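You operate a simulated robot arm through the tools that you are given. There is no shell and no other tool. Be economical: measure what you need, move in short steps, check, and stop when the job is done.

You run a simulated robot arm. Do the job below in one go: nothing can be reset, and whatever is moved stays where it is left.

Task
Take the battery marked twenty-six and put it on the shelf inside the lectern. Press the flash button four two times. Shut the upper drawer of the black unit. Take the orange clip and put it on the bench top in front of the cradle. Press the mute button of the receiver to switch it on. Shut the middle drawer of the microphone bench. Open the wide drawer of the uplight bench, take the large orange frame from there and leave it on the bench top beside the target board and shut the drawer again. Push the top drawer of the cable test bench shut. Take the roll of white tape from the cable test bench and leave it on the cue sheet with a blue spine. Any order will do.

The check looks at the end state, three seconds after you hand in, the way a careful person would. Anything else that was tipped, shoved, dropped, spilled or broken makes it a failure. Flat cloth is picked up by pressing the open fingertips on it (5 to 10 N) and closing them slowly along it; thin cloth reads only 2 to 8 mm in the jaws.

Robot
A 6-joint arm with a two-finger gripper on a trunk, on a base that drives. Base frame: it is fixed to the floor where the robot stands at the start and does not move with it; the origin is under the middle of the robot, x ahead of it, y to its left, z up. Units: cm, rad, N and s.
With the tool pointing down near the work surface it reaches from about 26 to 72 cm from the robot's upright axis, wherever it stands. Its first joint turns from -2.897 to 2.897 rad. Places, roughly: battery marked twenty-six [50, 0, 75]; bench top beside the target board (24x32 cm) [-946, -32, 86]; bench top in front of the cradle (16x22 cm) [-940, 170, 86]; cue sheet with a blue spine [-775, 450, 75]; flash button four [-390, -80, 80]; large orange frame [-700, 225, 50]; middle drawer of the microphone bench [-430, 110, 40]; mute button of the receiver [-410, 80, 80]; orange clip (4x4x4 cm) [-530, -40, 110]; roll of white tape (11x11x5 cm) [-740, 430, 80]; shelf inside the lectern [200, 0, 70]; top drawer of the cable test bench [-690, 400, 70]; upper drawer of the black unit [-430, -80, 60]; wide drawer of the uplight bench [-730, 240, 60]. Payload 1.57 kg.
The tool frame sits at the grasp point between the pads (the TCP): z along the fingers, y along the line on which they close. The tips reach 2.1 cm beyond it. The gripper opens to 7 cm. The gripper's body begins 5 cm behind the TCP.
Orientation is that of the tool frame in the base frame, as a unit quaternion [x, y, z, w]. With the fingers straight down and closing along the base's y, the tool's x points along the base's -x, its y along +y and its z along -z.

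Tools
- The arm moves only by the tool nudge_tool. Its argument "moves" is a list of rows, each a list of 2 entries, a list of its own where there are three numbers: the shift along the tool's x, y, z in units of 100 mm (1.0 is 100 mm), then the turn, a rotation vector about the tool's x, y, z in units of 120 degrees (1.0 is 120 degrees). In form: [[[tx, ty, tz], [ax, ay, az]], ...]. A call has 1 to 8 rows; each row is the pose to reach, as a shift and turn from the pose commanded when the call began, along the tool's axes at that moment. "gripper" is the finger opening in cm, from 0 to 7, set as the call begins (left out, the last holds). A call with a number of a shift or a turn outside -1 to 1 is refused whole. Rows are played at 5 a second. More than 5 cm and 0.15 rad between two rows, or a gripper value outside its range, and nothing of the call is played. A pose out of reach is approached as far as the arm can. The call stops where the force on the tool passes 40 N (or 10 N more than at its start, if that is more) or the arm is blocked; 0.2 s more then pass. Each finger halts on what it meets, pressing with about 27 N; the grip force reading is that of the motor and also rises with nothing between the fingers. The clock runs only during rows and for 0.2 s after the last one: add rows that repeat a pose to give the fingers time. It gives the time, the measured TCP pose, the force on the tool (base axes), the opening and the grip force at its end, in the units of the frame above (readings bear some noise), with the torque about the TCP (base axes, N m) and any sound that the robot's microphone picked up.
- Cameras (640 x 400 px; columns grow to the right, rows downward): "scene" is now at [1.83, 11.6, 149.4]; the picture's right is [-0.44, -0.90, 0.00], its down [-0.59, 0.29, -0.76] and it looks along [0.68, -0.33, -0.66] (base axes); focal length 286 px, centre (320, 200). "wrist" rides on the gripper at [7.9, 0.4, -8.1] in the tool frame; the picture's right is [-0.05, 1.00, 0.00], its down [-0.67, -0.04, -0.74] and it looks along [-0.74, -0.04, 0.67] (tool axes); focal length 256 px, centre (320, 200). There is no depth. A picture from a camera that has moved, and an enlarged one, comes with that camera's place and axes in the base frame and with its lens.
- capture(camera): a new picture of that camera. The clock stands still meanwhile.
- base_move(legs): drives the robot by 1 to 6 legs, each [ahead, left, turn to the left] in cm, cm and rad, along the robot's own axes; the way and the turn of a leg run together, so that a leg with both is an arc; at most 150 cm and 3.142 rad a leg. The arm and the cameras ride along, it lands a little off, and it stops where it bumps. It gives what a move gives.
- head_to(pan, tilt): turns the head with the scene camera to pan (to the left, within 2.705 rad either way) and tilt (down, from -0.506 to 1.204), counted from straight ahead of the robot. It gives what a move gives.
- enlarge(camera, box): a new picture of the part [left, top, right, bottom] of that camera's present view, enlarged. The clock stands still meanwhile.
- job_done(): hands the job in; it is judged then, once.

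Go step by step. Nothing tells you exact positions but the pictures and the camera data: compare them with the known pose of the tool, close in by small moves and look again before you grip or let go. The budget is 217 turns and 202 pictures, counting those below and the enlarged ones. Unless the task says otherwise, let go and move clear before handing in, and close with one line.

The tools are called after "Call:" as name(argument=value, ...) on one line, values as JSON. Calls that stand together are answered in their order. nudge_tool: Moves the arm, as the interface text tells. Its arguments: {"type":"object","properties":{"moves":{"type":"array"},"gripper":{"type":"number"}},"required":["moves"]} The other tools are called the same way: base_move (legs) drives the base; head_to (pan, tilt) turns the head that bears the scene camera; capture (camera) takes a picture; enlarge (camera, box) takes an enlarged picture of a part of a camera's view; job_done () hands the job in.

At the start:

```text
t: 0.0
position: [40.45, -24.68, 106.51]
tcp_rot: [0.001, 1.0, 0.0, 0.0]
force: [0.6, -0.4, -0.8]
torque: [0.01, 0.01, 0.01]
gripper_width: 7.0
gripper_force: 0.0
robot x, y, heading: [-0.18, 0.04, 0.007]
head pan, tilt: [-0.454, 0.714]
```

scene: 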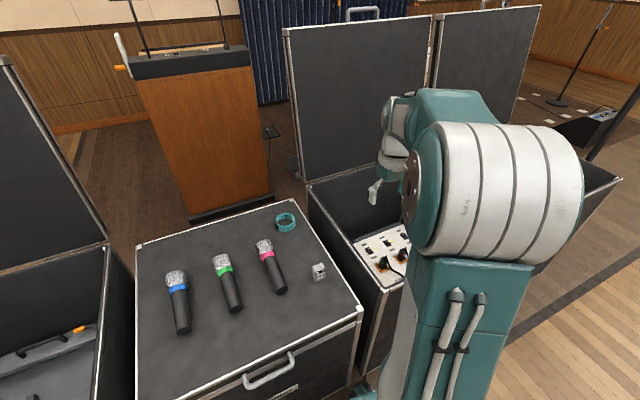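
wrist: 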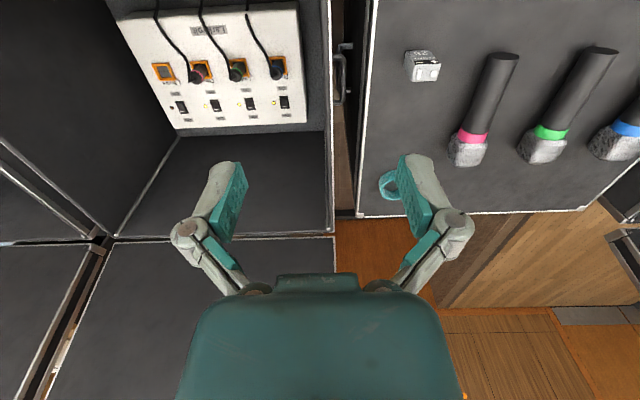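

I see a case with three microphones, a teal ring and a small silver block that may be the battery. I'll enlarge both views to read it.

Call:
enlarge(camera="wrist", box=[360, 20, 520, 120])

Call:
enlarge(camera="scene", box=[280, 240, 360, 290])

Call:
head_to(pan=0.1, tilt=0.6)

Call:
capture(camera="scene")

```text
4.00 times, centred on (440, 70) of wrist
camera zoom: at [32.75, -24.37, 114.62], right [0.05, 1.0, 0.0], down [0.67, -0.04, 0.74], along [0.74, -0.04, -0.67], focal length 1024 px, centre (-160, 720)
```

zoom: 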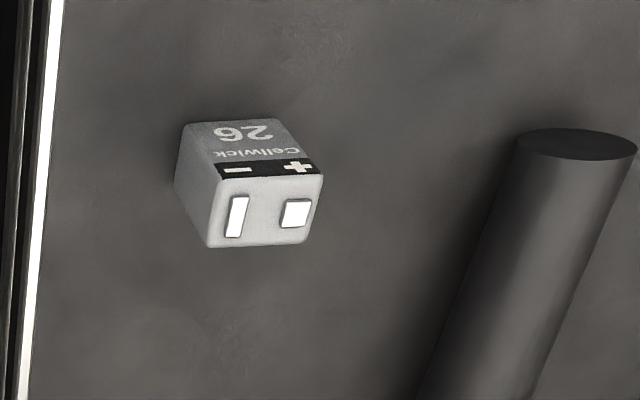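

```text
8.00 times, centred on (320, 265) of scene
camera zoom: at [1.83, 11.6, 149.4], right [-0.44, -0.9, 0.0], down [-0.59, 0.29, -0.76], along [0.68, -0.33, -0.66], focal length 2290 px, centre (320, -320)
```

zoom: 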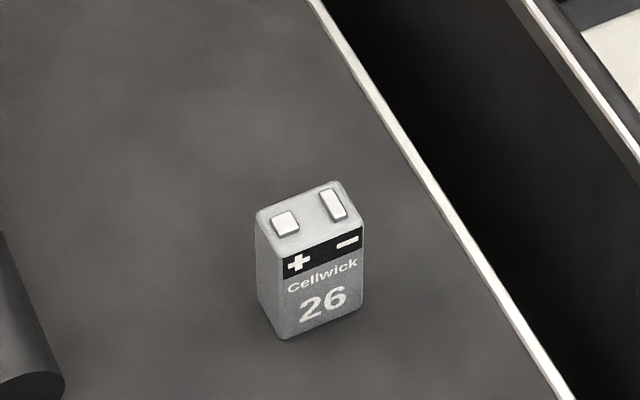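

```text
t: 1.0
position: [40.6, -24.76, 106.57]
tcp_rot: [0.0, 1.0, 0.0, 0.0]
force: [0.0, 0.2, 0.0]
torque: [0.02, 0.0, 0.01]
gripper_width: 7.03
gripper_force: 0.2
robot x, y, heading: [0.09, 0.19, 0.001]
head pan, tilt: [0.099, 0.6]
```

```text
197 pictures are left
camera scene: at [3.04, 16.18, 150.37], right [0.1, -1.0, 0.0], down [-0.56, -0.06, -0.82], along [0.82, 0.08, -0.57], focal length 286 px, centre (320, 200)
```

scene: 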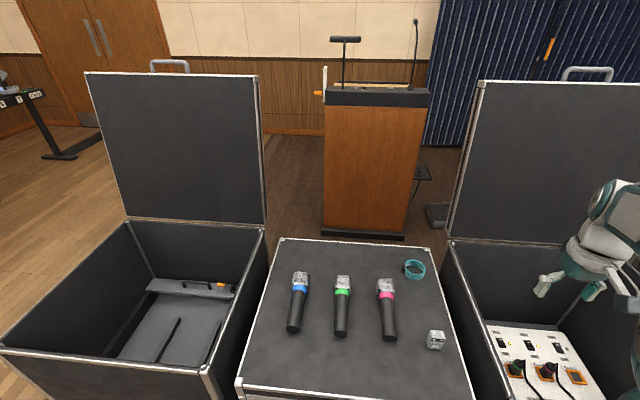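

The battery marked 26 stands upright near (47.8, -10.3), top at about z 78. I'll move above it with the fingers at 5 cm and look again.

Call:
nudge_tool(moves=[[[-0.2, 0.35, 0.2], [0, 0, 0]], [[-0.4, 0.7, 0.4], [0, 0, 0]], [[-0.72, 1.0, 0.6], [0, 0, 0]], [[-0.72, 1.0, 0.8], [0, 0, 0]]], gripper=5)

Call:
nudge_tool(moves=[[[0, 0.25, 0.2], [0, 0, 0]], [[0, 0.44, 0.5], [0, 0, 0]], [[0, 0.44, 0.8], [0, 0, 0]]])

Call:
capture(camera="wrist")

```text
t: 2.0
position: [47.81, -14.55, 98.71]
tcp_rot: [0.0, 1.0, -0.001, 0.0]
force: [0.4, -0.2, 0.0]
torque: [0.02, -0.03, -0.04]
gripper_width: 4.99
gripper_force: 0.1
robot x, y, heading: [0.01, 0.02, -0.002]
head pan, tilt: [0.099, 0.6]
```

```text
t: 2.8
position: [47.71, -10.26, 90.83]
tcp_rot: [-0.001, 1.0, -0.001, 0.0]
force: [0.3, -0.4, -0.2]
torque: [-0.01, -0.02, -0.01]
gripper_width: 4.98
gripper_force: 0.0
robot x, y, heading: [0.09, -0.01, -0.001]
head pan, tilt: [0.099, 0.6]
```

```text
196 pictures are left
camera wrist: at [40.07, -9.82, 98.77], right [0.05, 1.0, 0.0], down [0.67, -0.04, 0.74], along [0.74, -0.04, -0.67], focal length 256 px, centre (320, 200)
```

wrist: 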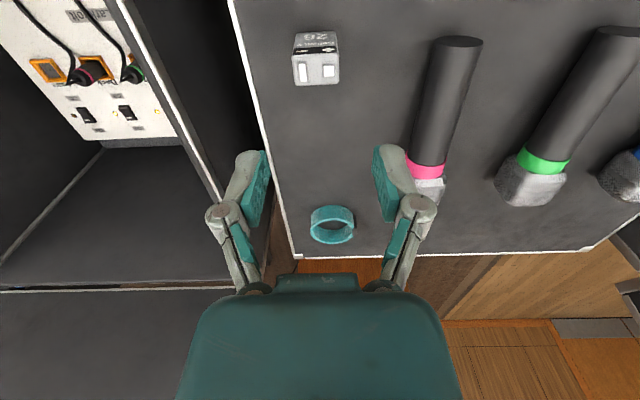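

The battery is centred under the tool. I'll lower to just above it and look.

Call:
nudge_tool(moves=[[[-0.03, -0.02, 0.4], [0, 0, 0]], [[-0.03, -0.02, 0.8], [0, 0, 0]]], gripper=5.6)

Call:
capture(camera="wrist")

Call:
capture(camera="scene")

```text
t: 3.4
position: [48.22, -10.53, 82.73]
tcp_rot: [-0.001, 1.0, 0.0, -0.001]
force: [0.0, 0.5, -0.4]
torque: [-0.01, 0.01, 0.03]
gripper_width: 5.58
gripper_force: 0.1
robot x, y, heading: [0.33, -0.03, -0.002]
head pan, tilt: [0.099, 0.6]
```

```text
195 pictures are left
camera wrist: at [40.4, -10.21, 90.68], right [0.05, 1.0, 0.0], down [0.67, -0.03, 0.74], along [0.74, -0.04, -0.67], focal length 256 px, centre (320, 200)
```

wrist: 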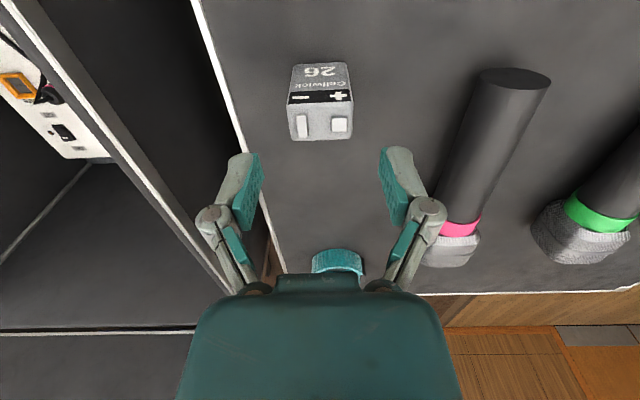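

```text
194 pictures are left
camera scene: at [3.1, 16.21, 150.37], right [0.1, -1.0, 0.0], down [-0.56, -0.06, -0.82], along [0.82, 0.08, -0.57], focal length 286 px, centre (320, 200)
```

scene: 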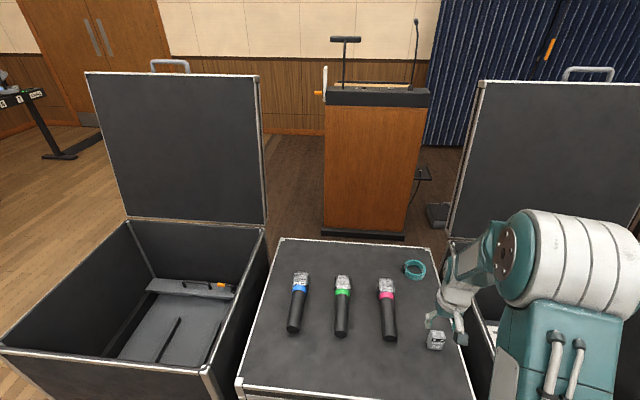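

The battery is about 3.5 wide, 2.4 deep, with its top near z 77.7, centred on the tool. I'll descend, grip and lift.

Call:
nudge_tool(moves=[[[0, 0, 0.3], [0, 0, 0]], [[0, 0, 0.5], [0, 0, 0]], [[0, 0, 0.63], [0, 0, 0]]])

Call:
nudge_tool(moves=[[[0, 0, 0], [0, 0, 0]], [[0, 0, 0], [0, 0, 0]], [[0, 0, 0], [0, 0, 0]]], gripper=2)

Call:
nudge_tool(moves=[[[0, 0, -0.2], [0, 0, 0]], [[0, 0, -0.5], [0, 0, 0]], [[0, 0, -0.9], [0, 0, 0]]])

Call:
capture(camera="wrist")

```text
t: 4.2
position: [48.02, -10.47, 76.43]
tcp_rot: [0.0, 1.0, 0.0, 0.0]
force: [-0.6, 1.1, -0.5]
torque: [-0.01, -0.01, -0.01]
gripper_width: 5.61
gripper_force: 0.1
robot x, y, heading: [-0.02, -0.33, -0.002]
head pan, tilt: [0.099, 0.6]
```

```text
t: 5.0
position: [48.2, -10.53, 76.49]
tcp_rot: [-0.001, 1.0, 0.0, -0.001]
force: [1.1, 0.8, 2.7]
torque: [0.0, -0.02, 0.01]
gripper_width: 3.52
gripper_force: 27.0
robot x, y, heading: [-0.14, 0.02, -0.001]
head pan, tilt: [0.099, 0.6]
```

```text
t: 5.8
position: [48.19, -10.66, 85.12]
tcp_rot: [0.001, 1.0, -0.001, -0.001]
force: [-0.8, 0.6, -0.6]
torque: [0.0, -0.01, -0.02]
gripper_width: 3.51
gripper_force: 27.3
robot x, y, heading: [-0.14, -0.04, -0.001]
head pan, tilt: [0.099, 0.6]
```

```text
193 pictures are left
camera wrist: at [40.4, -10.31, 93.22], right [0.05, 1.0, 0.0], down [0.67, -0.03, 0.74], along [0.74, -0.04, -0.67], focal length 256 px, centre (320, 200)
```

wrist: 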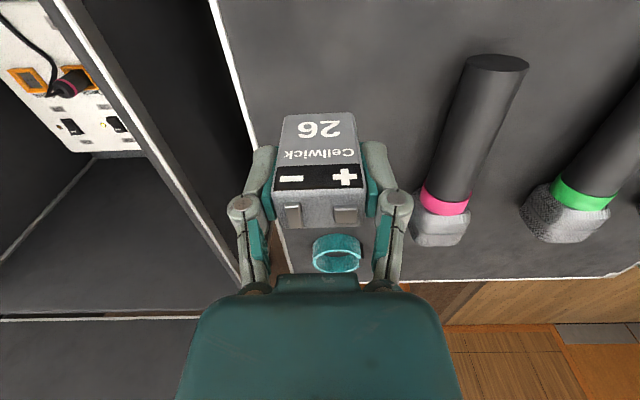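

The battery is held. Now a look around to plan routes.

Call:
nudge_tool(moves=[[[0.2, 0, -0.4], [0, 0, 0]], [[0.5, 0, -0.8], [0, 0, 0]], [[0.9, 0, -1.0], [0, 0, 0]]])

Call:
head_to(pan=1.2, tilt=0.5)

Call:
capture(camera="scene")

Call:
head_to(pan=2.6, tilt=0.4)

Call:
capture(camera="scene")

Call:
head_to(pan=-1.2, tilt=0.5)

Call:
capture(camera="scene")

Call:
head_to(pan=-2.6, tilt=0.4)

Call:
capture(camera="scene")

```text
t: 6.6
position: [39.1, -10.42, 95.45]
tcp_rot: [0.0, 1.0, -0.001, -0.001]
force: [0.2, 0.1, -1.9]
torque: [0.01, 0.0, 0.01]
gripper_width: 3.54
gripper_force: 26.7
robot x, y, heading: [0.17, 0.45, -0.003]
head pan, tilt: [0.099, 0.6]
```

```text
t: 7.9
position: [39.25, -10.47, 95.32]
tcp_rot: [0.0, 1.0, 0.0, 0.0]
force: [0.6, 0.7, -1.3]
torque: [0.0, 0.02, 0.0]
gripper_width: 3.53
gripper_force: 26.9
robot x, y, heading: [0.31, 0.07, 0.001]
head pan, tilt: [1.201, 0.499]
```

```text
192 pictures are left
camera scene: at [-2.46, 23.86, 151.28], right [0.93, -0.36, 0.0], down [-0.17, -0.45, -0.88], along [0.32, 0.82, -0.48], focal length 286 px, centre (320, 200)
```

scene: 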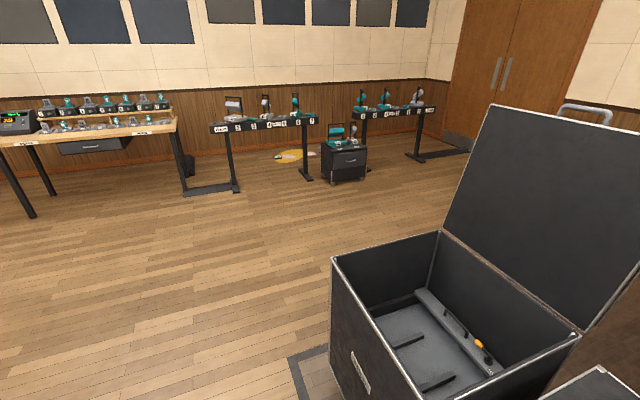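

```text
t: 9.4
position: [39.14, -10.5, 95.32]
tcp_rot: [0.0, 1.0, 0.0, 0.001]
force: [0.3, 0.6, -0.6]
torque: [0.03, -0.02, -0.02]
gripper_width: 3.54
gripper_force: 27.1
robot x, y, heading: [-0.17, 0.08, 0.001]
head pan, tilt: [2.601, 0.4]
```

```text
191 pictures are left
camera scene: at [-13.7, 20.15, 152.2], right [0.52, 0.86, 0.0], down [0.33, -0.2, -0.92], along [-0.79, 0.47, -0.39], focal length 286 px, centre (320, 200)
```

scene: 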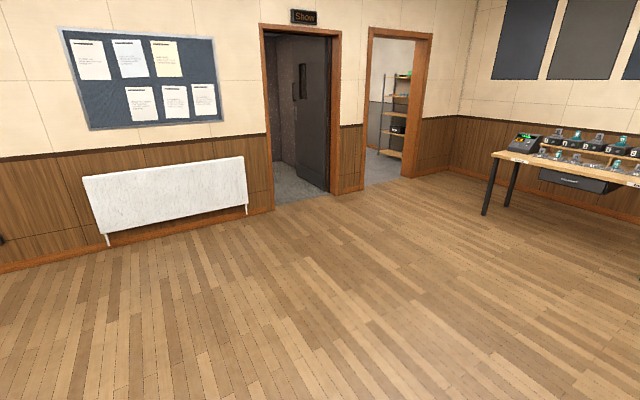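

```text
t: 12.6
position: [39.16, -10.44, 95.49]
tcp_rot: [0.0, 1.0, -0.001, 0.001]
force: [0.5, -0.2, 0.1]
torque: [-0.02, -0.01, -0.02]
gripper_width: 3.55
gripper_force: 27.2
robot x, y, heading: [-0.19, 0.19, 0.001]
head pan, tilt: [-1.201, 0.499]
```

```text
190 pictures are left
camera scene: at [-2.47, 6.89, 151.28], right [-0.93, -0.36, 0.0], down [-0.17, 0.45, -0.88], along [0.32, -0.82, -0.48], focal length 286 px, centre (320, 200)
```

scene: 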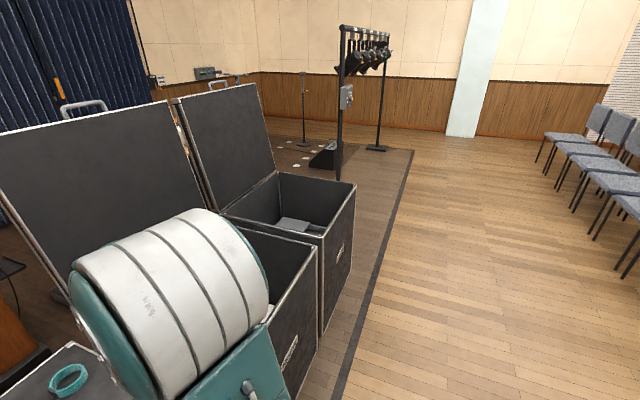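

```text
t: 14.1
position: [39.26, -10.48, 95.43]
tcp_rot: [0.0, 1.0, -0.001, 0.0]
force: [0.3, -0.1, -0.8]
torque: [0.03, -0.01, 0.01]
gripper_width: 3.55
gripper_force: 26.9
robot x, y, heading: [0.33, 0.07, -0.002]
head pan, tilt: [-2.601, 0.4]
```

```text
189 pictures are left
camera scene: at [-13.7, 10.6, 152.21], right [-0.52, 0.86, 0.0], down [0.33, 0.2, -0.92], along [-0.79, -0.48, -0.39], focal length 286 px, centre (320, 200)
```

scene: 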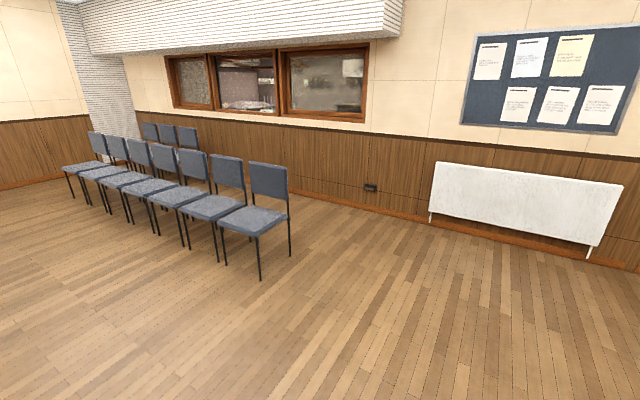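

The route to the lectern's back runs around the left case (left side y≈116, lid to x≈115). I'll drive left, then ahead, then turn.

Call:
base_move(legs=[[-15, 0, 0], [0, 150, 0], [0, 30, 0], [150, 0, 0], [150, 0, 0]])

Call:
head_to(pan=-1.5, tilt=0.5)

Call:
capture(camera="scene")

```text
t: 38.2
position: [323.66, 155.02, 95.46]
tcp_rot: [0.034, 0.999, -0.001, 0.0]
force: [0.4, 0.6, -0.5]
torque: [-0.01, -0.03, 0.0]
gripper_width: 3.52
gripper_force: 26.5
robot x, y, heading: [285.27, 168.04, -0.062]
head pan, tilt: [-2.601, 0.4]
```

```text
t: 39.5
position: [323.71, 155.0, 95.35]
tcp_rot: [0.034, 0.999, -0.001, 0.001]
force: [-0.8, 0.2, -0.5]
torque: [0.02, 0.03, 0.01]
gripper_width: 3.5
gripper_force: 27.0
robot x, y, heading: [285.38, 167.92, -0.069]
head pan, tilt: [-1.499, 0.499]
```

```text
188 pictures are left
camera scene: at [280.65, 174.74, 151.29], right [-1.0, 0.0, 0.0], down [0.0, 0.48, -0.88], along [0.0, -0.88, -0.48], focal length 286 px, centre (320, 200)
```

scene: 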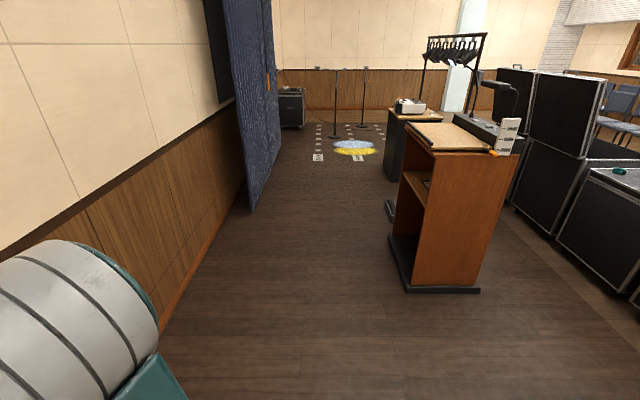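

The lectern's opening faces the far wall, its back edge at x≈221. I'll turn around and drive in front of the opening.

Call:
base_move(legs=[[0, 0, 3.1], [0, 0, 0.105], [0, 100, 0], [0, 68, 0]])

Call:
head_to(pan=0, tilt=0.7)

Call:
capture(camera="scene")

Call:
capture(camera="wrist")

```text
t: 56.1
position: [265.32, 6.51, 95.29]
tcp_rot: [0.998, 0.058, 0.0, 0.0]
force: [0.4, 0.7, -1.0]
torque: [-0.01, 0.03, -0.03]
gripper_width: 3.52
gripper_force: 26.9
robot x, y, heading: [305.51, 0.59, -3.025]
head pan, tilt: [-1.499, 0.499]
```

```text
t: 57.7
position: [265.42, 6.36, 95.5]
tcp_rot: [0.998, 0.059, 0.001, -0.001]
force: [0.2, 0.5, -0.8]
torque: [0.02, -0.03, 0.03]
gripper_width: 3.53
gripper_force: 27.3
robot x, y, heading: [305.36, 0.21, -3.024]
head pan, tilt: [0.0, 0.7]
```

```text
187 pictures are left
camera scene: at [304.79, -15.07, 149.51], right [-0.12, 0.99, 0.0], down [0.64, 0.08, -0.76], along [-0.76, -0.09, -0.64], focal length 286 px, centre (320, 200)
```

scene: 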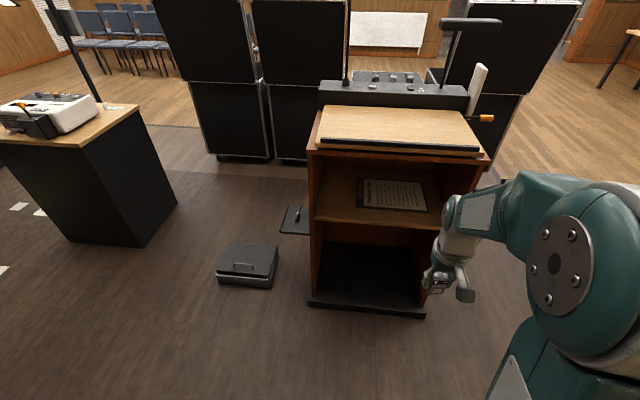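

```text
186 pictures are left
camera wrist: at [273.41, 6.82, 103.41], right [0.06, -1.0, 0.0], down [-0.67, -0.04, 0.74], along [-0.74, -0.05, -0.67], focal length 256 px, centre (320, 200)
```

wrist: 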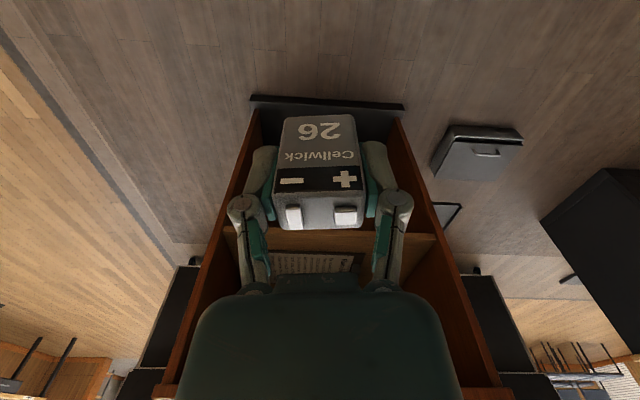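

The shelf is at z≈70 with its front edge near x≈222; a paper covers y −8…17, so I'll put the battery at y≈−18. I square up and drive closer.

Call:
base_move(legs=[[0, 0, -0.117], [0, 18, 0], [19, 0, 0]])

Call:
capture(camera="scene")

```text
t: 61.0
position: [247.78, -7.33, 95.39]
tcp_rot: [1.0, 0.003, 0.001, -0.001]
force: [0.0, 0.5, -0.7]
torque: [0.02, 0.01, 0.02]
gripper_width: 3.53
gripper_force: 26.6
robot x, y, heading: [286.99, -17.71, -3.139]
head pan, tilt: [0.0, 0.7]
```

```text
185 pictures are left
camera scene: at [284.4, -33.29, 149.49], right [0.0, 1.0, 0.0], down [0.64, 0.0, -0.76], along [-0.76, 0.0, -0.64], focal length 286 px, centre (320, 200)
```

scene: 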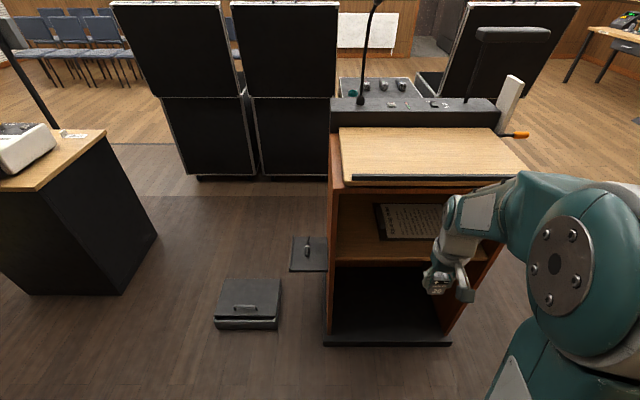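

I'll enlarge the shelf area to fix the shelf height.

Call:
enlarge(camera="scene", box=[310, 160, 470, 260])

Call:
enlarge(camera="scene", box=[310, 250, 470, 350])

```text
4.00 times, centred on (390, 210) of scene
camera zoom: at [284.4, -33.29, 149.49], right [0.0, 1.0, 0.0], down [0.64, 0.0, -0.76], along [-0.76, 0.0, -0.64], focal length 1145 px, centre (40, 160)
```

zoom: 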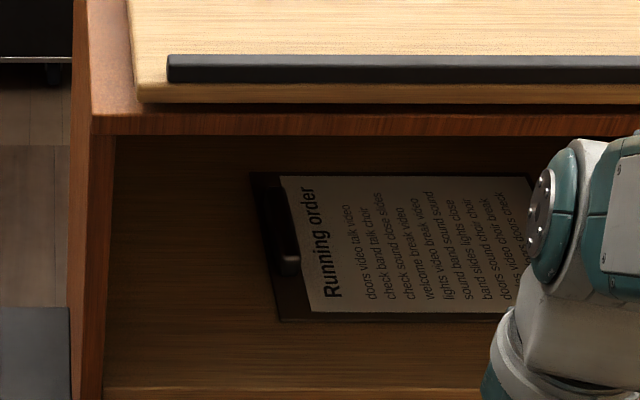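

```text
4.00 times, centred on (390, 300) of scene
camera zoom: at [284.4, -33.29, 149.49], right [0.0, 1.0, 0.0], down [0.64, 0.0, -0.76], along [-0.76, 0.0, -0.64], focal length 1145 px, centre (40, -200)
```

zoom: 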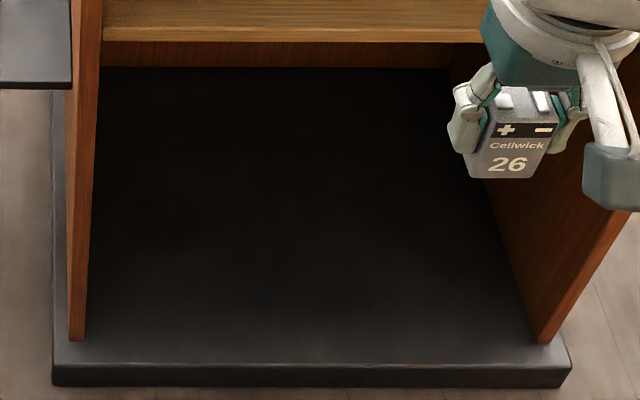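

Refined: shelf front edge near x 219, top z ≈ 67–68, free strip y −27.6…−11.6. I'll swing the tool toward horizontal outside the lectern.

Call:
nudge_tool(moves=[[[-0.1, 0.2, 0.1], [0, -0.066, 0]], [[-0.2, 0.4, 0.2], [0, -0.132, 0]], [[-0.3, 0.6, 0.3], [0, -0.198, 0]], [[-0.4, 0.8, 0.4], [0, -0.264, 0]], [[-0.5, 1.0, 0.5], [0, -0.33, 0]]])

Call:
nudge_tool(moves=[[[0, 0.05, 0], [0, -0.06, 0]], [[0, 0.1, 0], [0, -0.12, 0]], [[0, 0.15, 0], [0, -0.18, 0]], [[0, 0.2, 0], [0, -0.24, 0]], [[0, 0.25, 0], [0, -0.3, 0]]])

Call:
capture(camera="scene")

Call:
capture(camera="wrist")

```text
t: 62.1
position: [243.97, -16.49, 91.09]
tcp_rot: [0.964, 0.018, -0.262, 0.038]
force: [-0.7, -0.2, -0.2]
torque: [0.02, -0.04, -0.02]
gripper_width: 3.52
gripper_force: 26.7
out of reach, approached as far as the arm can: row 4, 5
robot x, y, heading: [286.76, -17.5, -3.14]
head pan, tilt: [0.0, 0.7]
```

```text
t: 63.4
position: [239.93, -14.75, 90.47]
tcp_rot: [0.835, 0.005, -0.548, 0.046]
force: [-0.4, -0.4, -0.8]
torque: [-0.01, -0.01, -0.03]
gripper_width: 3.54
gripper_force: 27.0
out of reach, approached as far as the arm can: row 1, 2, 3, 4, 5
robot x, y, heading: [286.78, -17.74, -3.137]
head pan, tilt: [0.0, 0.7]
```

```text
182 pictures are left
camera scene: at [284.37, -33.08, 149.51], right [0.0, 1.0, 0.0], down [0.64, 0.0, -0.76], along [-0.76, 0.0, -0.64], focal length 286 px, centre (320, 200)
```

scene: 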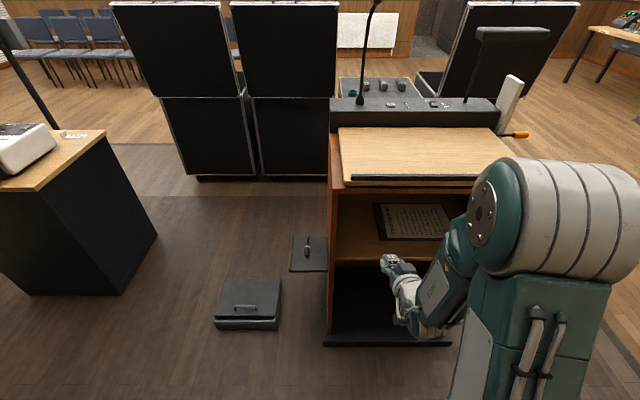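

```text
181 pictures are left
camera wrist: at [250.6, -14.86, 86.34], right [0.04, -0.99, 0.12], down [0.41, 0.13, 0.9], along [-0.91, 0.01, 0.42], focal length 256 px, centre (320, 200)
```

wrist: 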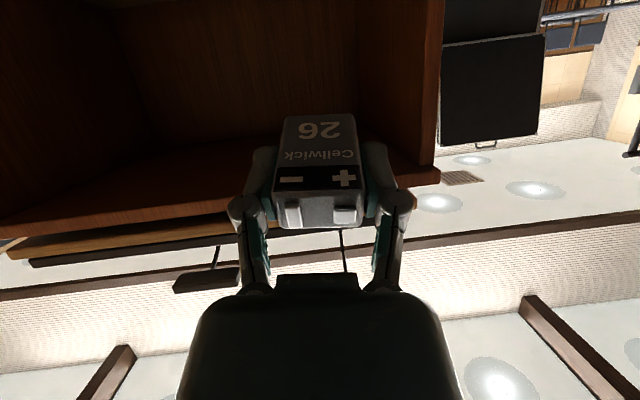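

The horizontal tool needs more extension, so I'll back the robot off 25 cm, then stretch the arm out and check the pose.

Call:
base_move(legs=[[-25, 0, 0]])

Call:
nudge_tool(moves=[[[0, 0, 0.4], [0, 0, 0]], [[0, 0, 0.8], [0, 0, 0]], [[0, 0, 1.0], [0, 0, 0]], [[0, 0, 1.0], [0, 0, 0]]])

```text
t: 65.2
position: [264.98, -14.88, 90.59]
tcp_rot: [0.835, 0.008, -0.548, 0.049]
force: [0.2, 0.7, -0.4]
torque: [-0.01, -0.02, -0.02]
gripper_width: 3.53
gripper_force: 26.7
robot x, y, heading: [312.59, -17.65, -3.132]
head pan, tilt: [0.0, 0.7]
```

```text
t: 66.2
position: [255.84, -14.65, 87.04]
tcp_rot: [0.835, 0.011, -0.548, 0.053]
force: [0.0, 0.0, 0.4]
torque: [-0.03, -0.01, 0.01]
gripper_width: 3.52
gripper_force: 27.3
out of reach, approached as far as the arm can: row 1, 2, 3, 4
robot x, y, heading: [312.24, -17.94, -3.138]
head pan, tilt: [0.0, 0.7]
```

Tilt is about 67°. I'll continue extending, lower toward shelf height, and correct the small roll.

Call:
nudge_tool(moves=[[[0.11, 0.13, 0.33], [0.016, -0.022, -0.006]], [[0.22, 0.26, 0.66], [0.032, -0.044, -0.012]], [[0.34, 0.385, 0.98], [0.048, -0.067, -0.019]], [[0.34, 0.385, 0.98], [0.048, -0.067, -0.019]]])

Call:
capture(camera="wrist")

Call:
capture(camera="scene")

```text
t: 67.2
position: [247.87, -10.84, 81.36]
tcp_rot: [0.799, 0.006, -0.601, 0.036]
force: [0.4, 0.4, -0.8]
torque: [0.01, -0.03, 0.01]
gripper_width: 3.51
gripper_force: 27.1
out of reach, approached as far as the arm can: row 1, 2, 3, 4
robot x, y, heading: [311.99, -17.81, -3.135]
head pan, tilt: [0.0, 0.7]
```

```text
180 pictures are left
camera wrist: at [257.93, -11.04, 75.81], right [0.04, -0.99, 0.1], down [0.53, 0.11, 0.84], along [-0.85, 0.02, 0.53], focal length 256 px, centre (320, 200)
```

wrist: 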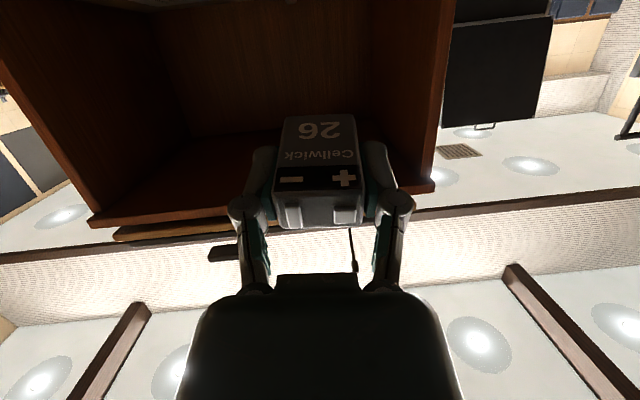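

```text
179 pictures are left
camera scene: at [309.57, -33.02, 149.5], right [-0.01, 1.0, 0.0], down [0.65, 0.0, -0.76], along [-0.76, 0.0, -0.65], focal length 286 px, centre (320, 200)
```

scene: 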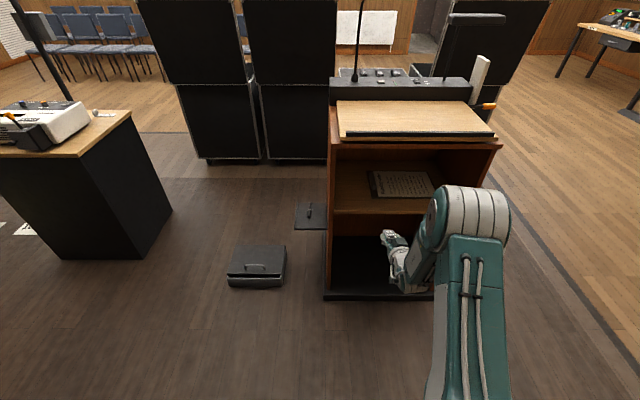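

The lateral move did not follow as commanded. I'll test which direction is limited with a pure sideways nudge.

Call:
nudge_tool(moves=[[[0, 0.2, 0], [0, 0, 0]], [[0, 0.4, 0], [0, 0, 0]], [[0, 0.4, 0], [0, 0, 0]]])

```text
t: 68.0
position: [248.21, -12.25, 81.59]
tcp_rot: [0.799, 0.016, -0.599, 0.044]
force: [-0.2, 0.1, -0.7]
torque: [0.0, -0.03, 0.0]
gripper_width: 3.53
gripper_force: 27.1
out of reach, approached as far as the arm can: row 1, 2, 3
robot x, y, heading: [312.35, -17.31, -3.143]
head pan, tilt: [0.0, 0.7]
```

A wrist joint limits it, so I'll use the base instead: shift left 7.5 cm and drive ahead 28 cm, then look.

Call:
base_move(legs=[[0, 7.5, 0], [28, 0, 0]])

Call:
capture(camera="scene")

Call:
capture(camera="wrist")

```text
t: 70.6
position: [220.08, -19.4, 81.56]
tcp_rot: [0.8, 0.014, -0.599, 0.044]
force: [0.1, -0.4, -1.0]
torque: [-0.01, 0.0, -0.04]
gripper_width: 3.54
gripper_force: 27.1
robot x, y, heading: [284.01, -24.85, -3.142]
head pan, tilt: [0.0, 0.7]
```

```text
178 pictures are left
camera scene: at [281.35, -39.9, 149.55], right [0.0, 1.0, 0.0], down [0.65, 0.0, -0.76], along [-0.76, 0.0, -0.65], focal length 286 px, centre (320, 200)
```

scene: 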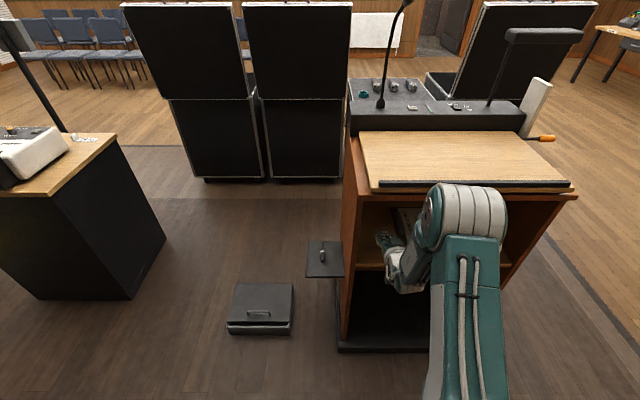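

```text
177 pictures are left
camera wrist: at [230.17, -19.44, 76.15], right [0.06, -0.99, 0.1], down [0.52, 0.12, 0.84], along [-0.85, 0.0, 0.53], focal length 256 px, centre (320, 200)
```

wrist: 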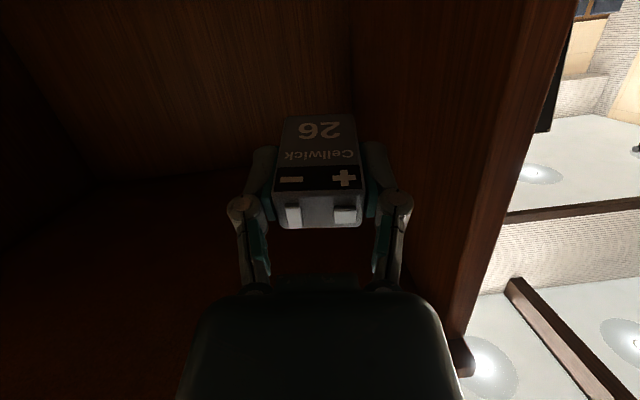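

Clear so far. I'll extend into the opening and lower to just above the shelf.

Call:
nudge_tool(moves=[[[0.1, -0.02, 0.25], [0, 0, 0]], [[0.2, -0.05, 0.5], [0, 0, 0]], [[0.39, -0.08, 0.79], [0, 0, 0]], [[0.39, -0.08, 0.79], [0, 0, 0]]])

Call:
enlarge(camera="scene", box=[330, 180, 490, 280])

Call:
capture(camera="wrist")

```text
t: 71.6
position: [213.48, -19.91, 75.58]
tcp_rot: [0.799, 0.017, -0.599, 0.044]
force: [-0.1, -0.4, -0.4]
torque: [0.0, -0.04, -0.03]
gripper_width: 3.54
gripper_force: 27.3
robot x, y, heading: [283.88, -25.11, -3.139]
head pan, tilt: [0.0, 0.7]
```

```text
4.00 times, centred on (410, 230) of scene
camera zoom: at [281.33, -40.75, 149.47], right [0.0, 1.0, 0.0], down [0.65, 0.0, -0.76], along [-0.76, 0.0, -0.65], focal length 1145 px, centre (-40, 80)
```

zoom: 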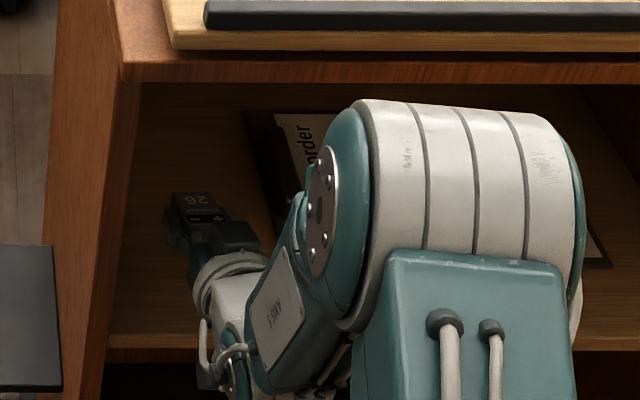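

```text
175 pictures are left
camera wrist: at [223.62, -19.8, 70.2], right [0.07, -0.99, 0.1], down [0.52, 0.12, 0.84], along [-0.85, 0.0, 0.53], focal length 256 px, centre (320, 200)
```

wrist: 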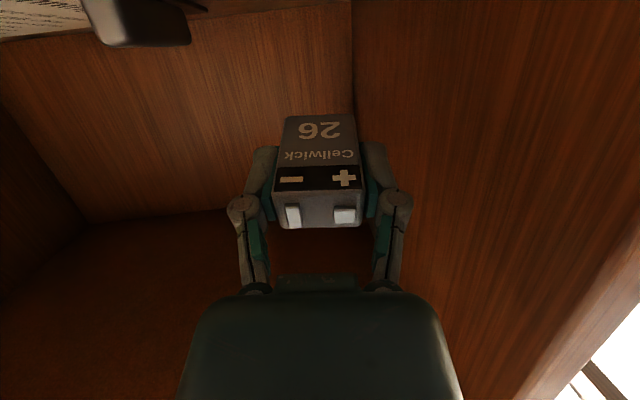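

Battery is left of the clipboard, above the free strip. I'll lower until contact.

Call:
nudge_tool(moves=[[[0.19, 0, 0.06], [0, 0, 0]], [[0.38, 0, 0.11], [0, 0, 0]], [[0.43, 0, 0.125], [0, 0, 0]]])

Call:
nudge_tool(moves=[[[0.05, 0, 0.015], [0, 0, 0]], [[0.1, 0, 0.03], [0, 0, 0]], [[0.15, 0, 0.045], [0, 0, 0]]])

Call:
enlarge(camera="scene", box=[340, 210, 420, 260])

```text
t: 72.4
position: [213.44, -19.63, 71.31]
tcp_rot: [0.799, 0.019, -0.599, 0.047]
force: [0.2, -0.1, -0.5]
torque: [-0.02, 0.01, 0.01]
gripper_width: 3.51
gripper_force: 26.6
out of reach, approached as far as the arm can: row 3
robot x, y, heading: [283.52, -24.87, -3.139]
head pan, tilt: [0.0, 0.7]
```

```text
t: 73.2
position: [213.45, -19.46, 69.81]
tcp_rot: [0.799, 0.019, -0.599, 0.047]
force: [-0.1, -1.0, -0.4]
torque: [0.02, 0.0, -0.01]
gripper_width: 3.52
gripper_force: 27.6
robot x, y, heading: [284.11, -24.97, -3.137]
head pan, tilt: [0.0, 0.7]
```

```text
8.00 times, centred on (380, 235) of scene
camera zoom: at [281.32, -40.35, 149.5], right [0.0, 1.0, 0.0], down [0.65, 0.0, -0.76], along [-0.76, 0.0, -0.65], focal length 2290 px, centre (-160, -80)
```

zoom: 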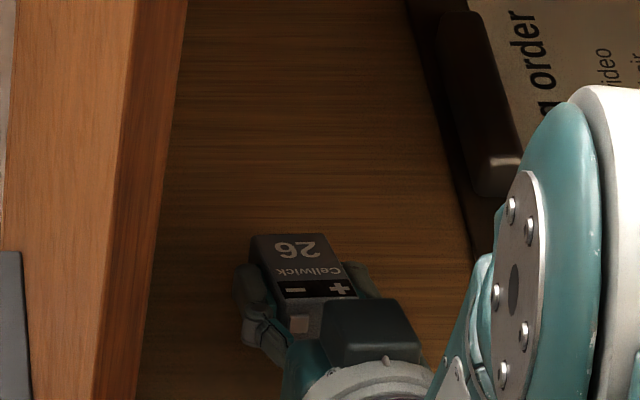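

Still free; continue in small steps.

Call:
nudge_tool(moves=[[[0.04, 0, 0.012], [0, 0, 0]], [[0.08, 0, 0.024], [0, 0, 0]]])

Call:
nudge_tool(moves=[[[0.04, 0, 0.012], [0, 0, 0]], [[0.08, 0, 0.024], [0, 0, 0]]])

```text
t: 73.8
position: [213.51, -19.49, 68.77]
tcp_rot: [0.8, 0.019, -0.598, 0.047]
force: [-0.3, -0.2, -0.8]
torque: [-0.02, -0.01, 0.01]
gripper_width: 3.5
gripper_force: 26.9
robot x, y, heading: [283.86, -24.76, -3.14]
head pan, tilt: [0.0, 0.7]
```

```text
t: 74.4
position: [213.47, -19.41, 68.29]
tcp_rot: [0.797, 0.02, -0.602, 0.047]
force: [1.9, -2.0, 13.3]
torque: [0.18, 0.46, 0.04]
gripper_width: 3.53
gripper_force: 27.2
robot x, y, heading: [284.2, -24.7, -3.138]
head pan, tilt: [0.0, 0.7]
```

Contact with the shelf. Releasing the battery and checking.

Call:
nudge_tool(moves=[[[0, 0, 0], [0, 0, 0]], [[0, 0, 0], [0, 0, 0]], [[0, 0, 0], [0, 0, 0]]], gripper=5)

Call:
enlarge(camera="scene", box=[340, 210, 420, 260])

Call:
capture(camera="wrist")

```text
t: 75.2
position: [213.54, -19.47, 67.87]
tcp_rot: [0.799, 0.018, -0.599, 0.046]
force: [0.3, -0.5, 0.1]
torque: [-0.01, 0.0, 0.01]
gripper_width: 5.03
gripper_force: 0.1
robot x, y, heading: [283.73, -24.81, -3.141]
head pan, tilt: [0.0, 0.7]
```

```text
8.00 times, centred on (380, 235) of scene
camera zoom: at [281.32, -40.35, 149.5], right [0.0, 1.0, 0.0], down [0.65, 0.0, -0.76], along [-0.76, 0.0, -0.65], focal length 2290 px, centre (-160, -80)
```

zoom: 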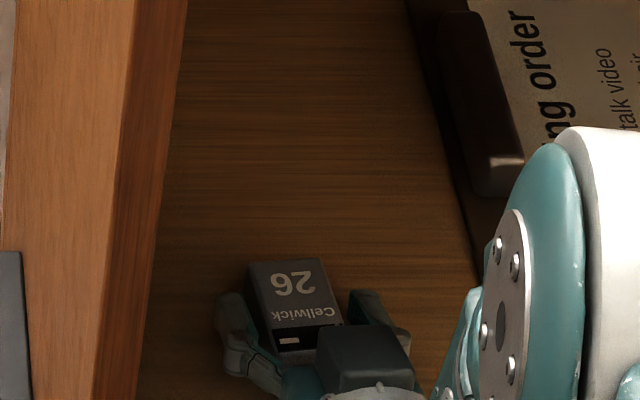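

```text
172 pictures are left
camera wrist: at [223.59, -19.37, 62.55], right [0.07, -0.99, 0.1], down [0.52, 0.12, 0.84], along [-0.85, 0.0, 0.53], focal length 256 px, centre (320, 200)
```

wrist: 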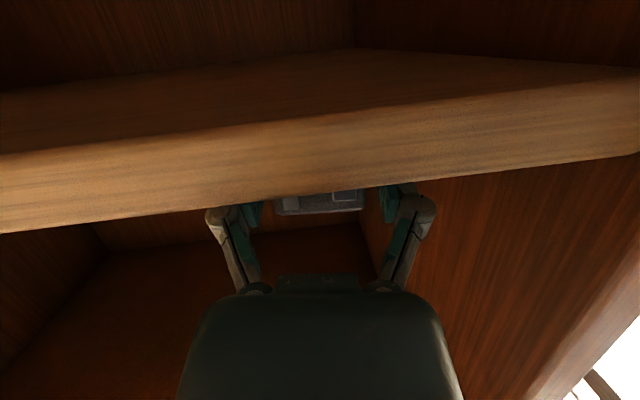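

The battery lies flat on the shelf. Retreating along the fingers, then driving back.

Call:
nudge_tool(moves=[[[0, 0.03, -0.35], [0, 0, 0]], [[0, 0.06, -0.7], [0, 0, 0]], [[0, 0.08, -1.0], [0, 0, 0]]])

Call:
enlarge(camera="scene", box=[340, 210, 420, 260])

Call:
base_move(legs=[[-25, 0, 0]])

Call:
capture(camera="scene")

```text
t: 76.0
position: [221.52, -19.58, 71.21]
tcp_rot: [0.801, 0.001, -0.596, 0.06]
force: [0.2, -0.5, 0.1]
torque: [0.0, 0.0, 0.0]
gripper_width: 4.99
gripper_force: 0.0
out of reach, approached as far as the arm can: row 1, 2, 3
robot x, y, heading: [283.88, -25.28, -3.138]
head pan, tilt: [0.0, 0.7]
```

```text
8.00 times, centred on (380, 235) of scene
camera zoom: at [281.35, -40.37, 149.5], right [0.0, 1.0, 0.0], down [0.65, 0.0, -0.76], along [-0.76, 0.0, -0.65], focal length 2290 px, centre (-160, -80)
```

zoom: 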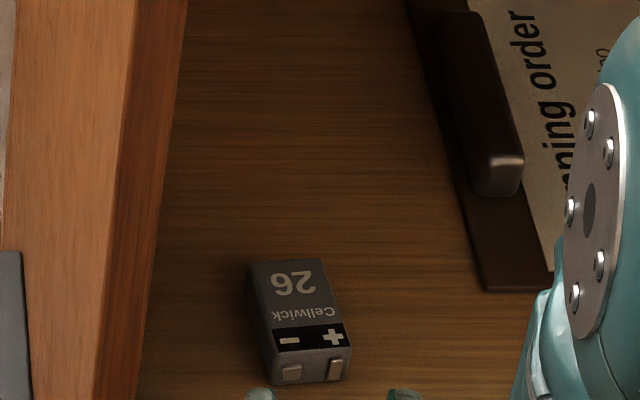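

```text
t: 77.8
position: [246.05, -19.64, 71.08]
tcp_rot: [0.801, 0.004, -0.596, 0.061]
force: [0.0, -0.2, -0.1]
torque: [-0.04, 0.02, -0.03]
gripper_width: 5.03
gripper_force: 0.1
robot x, y, heading: [308.42, -24.73, -3.13]
head pan, tilt: [0.0, 0.7]
```

```text
170 pictures are left
camera scene: at [305.88, -40.22, 149.5], right [-0.01, 1.0, 0.0], down [0.65, 0.01, -0.76], along [-0.76, -0.01, -0.65], focal length 286 px, centre (320, 200)
```

scene: 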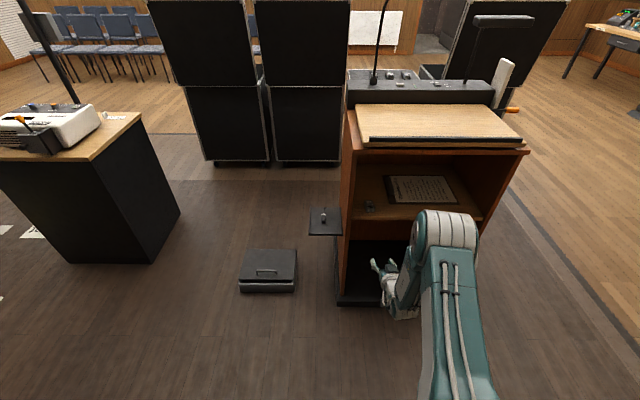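

Battery task done. Now I'll fold the arm back to a compact pointing-down pose for travelling.

Call:
nudge_tool(moves=[[[-0.16, 0.02, -0.15], [0, 0.06, 0]], [[-0.32, 0.05, -0.3], [0, 0.12, 0]], [[-0.48, 0.08, -0.45], [0, 0.18, 0]], [[-0.64, 0.1, -0.6], [0, 0.24, 0]], [[-0.81, 0.13, -0.76], [0, 0.3, 0]]])

Call:
nudge_tool(moves=[[[0, 0, -0.1], [-0.01, 0.06, 0]], [[0, 0, -0.2], [-0.02, 0.12, 0]], [[0, 0, -0.3], [-0.03, 0.18, 0]], [[0, 0, -0.5], [-0.04, 0.24, 0]], [[0, 0, -0.7], [-0.05, 0.3, 0]]])

```text
t: 79.0
position: [251.41, -19.9, 81.23]
tcp_rot: [0.946, 0.023, -0.318, 0.057]
force: [-0.4, 0.3, 0.0]
torque: [-0.01, 0.03, -0.02]
gripper_width: 5.0
gripper_force: 0.0
robot x, y, heading: [308.58, -24.63, -3.132]
head pan, tilt: [0.0, 0.7]
```

```text
t: 80.2
position: [255.45, -18.99, 86.6]
tcp_rot: [0.994, 0.054, -0.01, 0.095]
force: [-0.2, 0.2, 0.1]
torque: [-0.01, 0.0, 0.01]
gripper_width: 5.02
gripper_force: 0.0
out of reach, approached as far as the arm can: row 2
robot x, y, heading: [308.43, -24.96, -3.136]
head pan, tilt: [0.0, 0.7]
```

Level the tool and pull it in.

Call:
nudge_tool(moves=[[[0.3, 0, -0.3], [0.045, 0, 0.026]], [[0.6, 0, -0.6], [0.091, 0, 0.051]], [[1.0, 0, -0.8], [0.091, 0, 0.051]], [[1.0, 0, -0.8], [0.091, 0, 0.051]]])

Call:
head_to(pan=-0.6, tilt=0.4)

Call:
capture(camera="scene")

```text
t: 81.2
position: [265.09, -16.47, 94.28]
tcp_rot: [1.0, 0.0, -0.01, 0.002]
force: [-0.4, 0.1, 0.3]
torque: [0.01, 0.03, -0.02]
gripper_width: 5.03
gripper_force: 0.1
robot x, y, heading: [308.16, -25.1, -3.134]
head pan, tilt: [0.0, 0.7]
```

```text
t: 82.2
position: [265.07, -16.48, 94.31]
tcp_rot: [1.0, 0.001, -0.01, 0.001]
force: [-0.2, -0.4, -0.6]
torque: [-0.01, 0.0, -0.01]
gripper_width: 4.98
gripper_force: 0.0
robot x, y, heading: [308.85, -24.62, -3.128]
head pan, tilt: [-0.6, 0.4]
```

```text
169 pictures are left
camera scene: at [306.76, -35.0, 152.19], right [0.56, 0.83, 0.0], down [0.32, -0.22, -0.92], along [-0.76, 0.51, -0.39], focal length 286 px, centre (320, 200)
```

scene: 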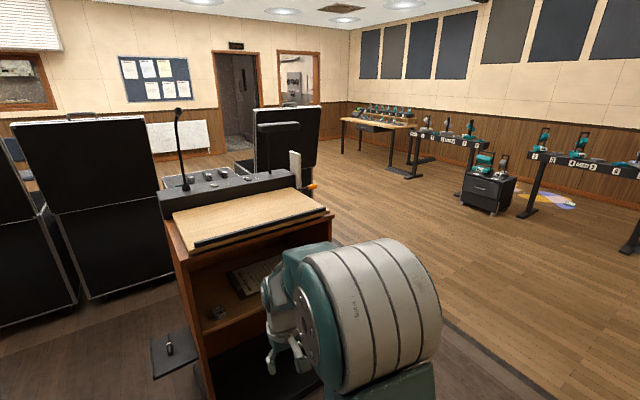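

Clear route: move right to y≈175, then ahead (−x) toward the doors.

Call:
base_move(legs=[[0, -150, 0], [0, -50, 0], [150, 0, 0], [150, 0, 0], [150, 0, 0]])

Call:
head_to(pan=0, tilt=0.3)

Call:
capture(camera="scene")

```text
t: 113.5
position: [-182.05, 182.22, 94.28]
tcp_rot: [1.0, 0.019, -0.011, 0.002]
force: [0.2, 0.5, -0.9]
torque: [-0.02, 0.04, -0.02]
gripper_width: 4.97
gripper_force: 0.0
robot x, y, heading: [-138.6, 175.47, -3.096]
head pan, tilt: [-0.6, 0.4]
```

```text
t: 114.5
position: [-182.05, 182.17, 94.33]
tcp_rot: [1.0, 0.019, -0.01, 0.002]
force: [-0.5, -0.7, 0.0]
torque: [0.0, 0.02, 0.01]
gripper_width: 4.99
gripper_force: 0.0
robot x, y, heading: [-138.6, 175.65, -3.099]
head pan, tilt: [0.0, 0.3]
```

```text
168 pictures are left
camera scene: at [-141.11, 159.87, 153.11], right [-0.04, 1.0, 0.0], down [0.3, 0.01, -0.95], along [-0.95, -0.04, -0.3], focal length 286 px, centre (320, 200)
```

scene: 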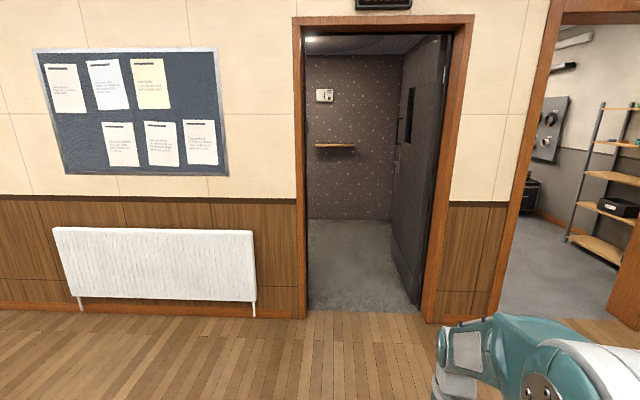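

The left doorway clears y≈142–228 and leads into a dark lobby. I'll line up at y≈184 and drive closer to look in.

Call:
base_move(legs=[[0, 0, -0.045], [0, -8, 0], [140, 0, 0]])

Call:
capture(camera="scene")

```text
t: 122.7
position: [-325.4, 190.48, 94.3]
tcp_rot: [1.0, 0.003, -0.011, 0.002]
force: [0.1, -0.6, -0.3]
torque: [-0.04, -0.04, -0.01]
gripper_width: 4.98
gripper_force: 0.0
robot x, y, heading: [-281.28, 182.47, -3.125]
head pan, tilt: [0.0, 0.3]
```

```text
167 pictures are left
camera scene: at [-285.11, 166.76, 153.11], right [-0.01, 1.0, 0.0], down [0.3, 0.0, -0.95], along [-0.95, -0.01, -0.3], focal length 286 px, centre (320, 200)
```

scene: 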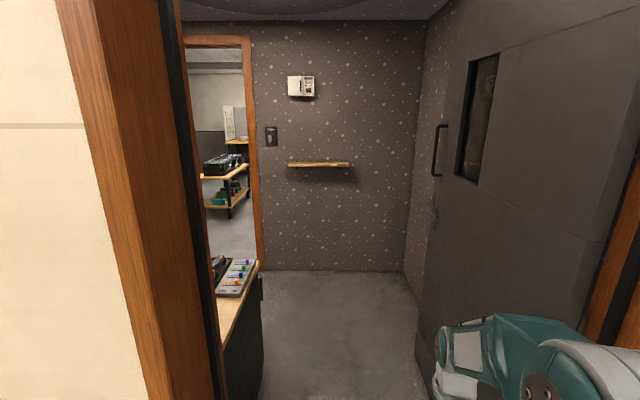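

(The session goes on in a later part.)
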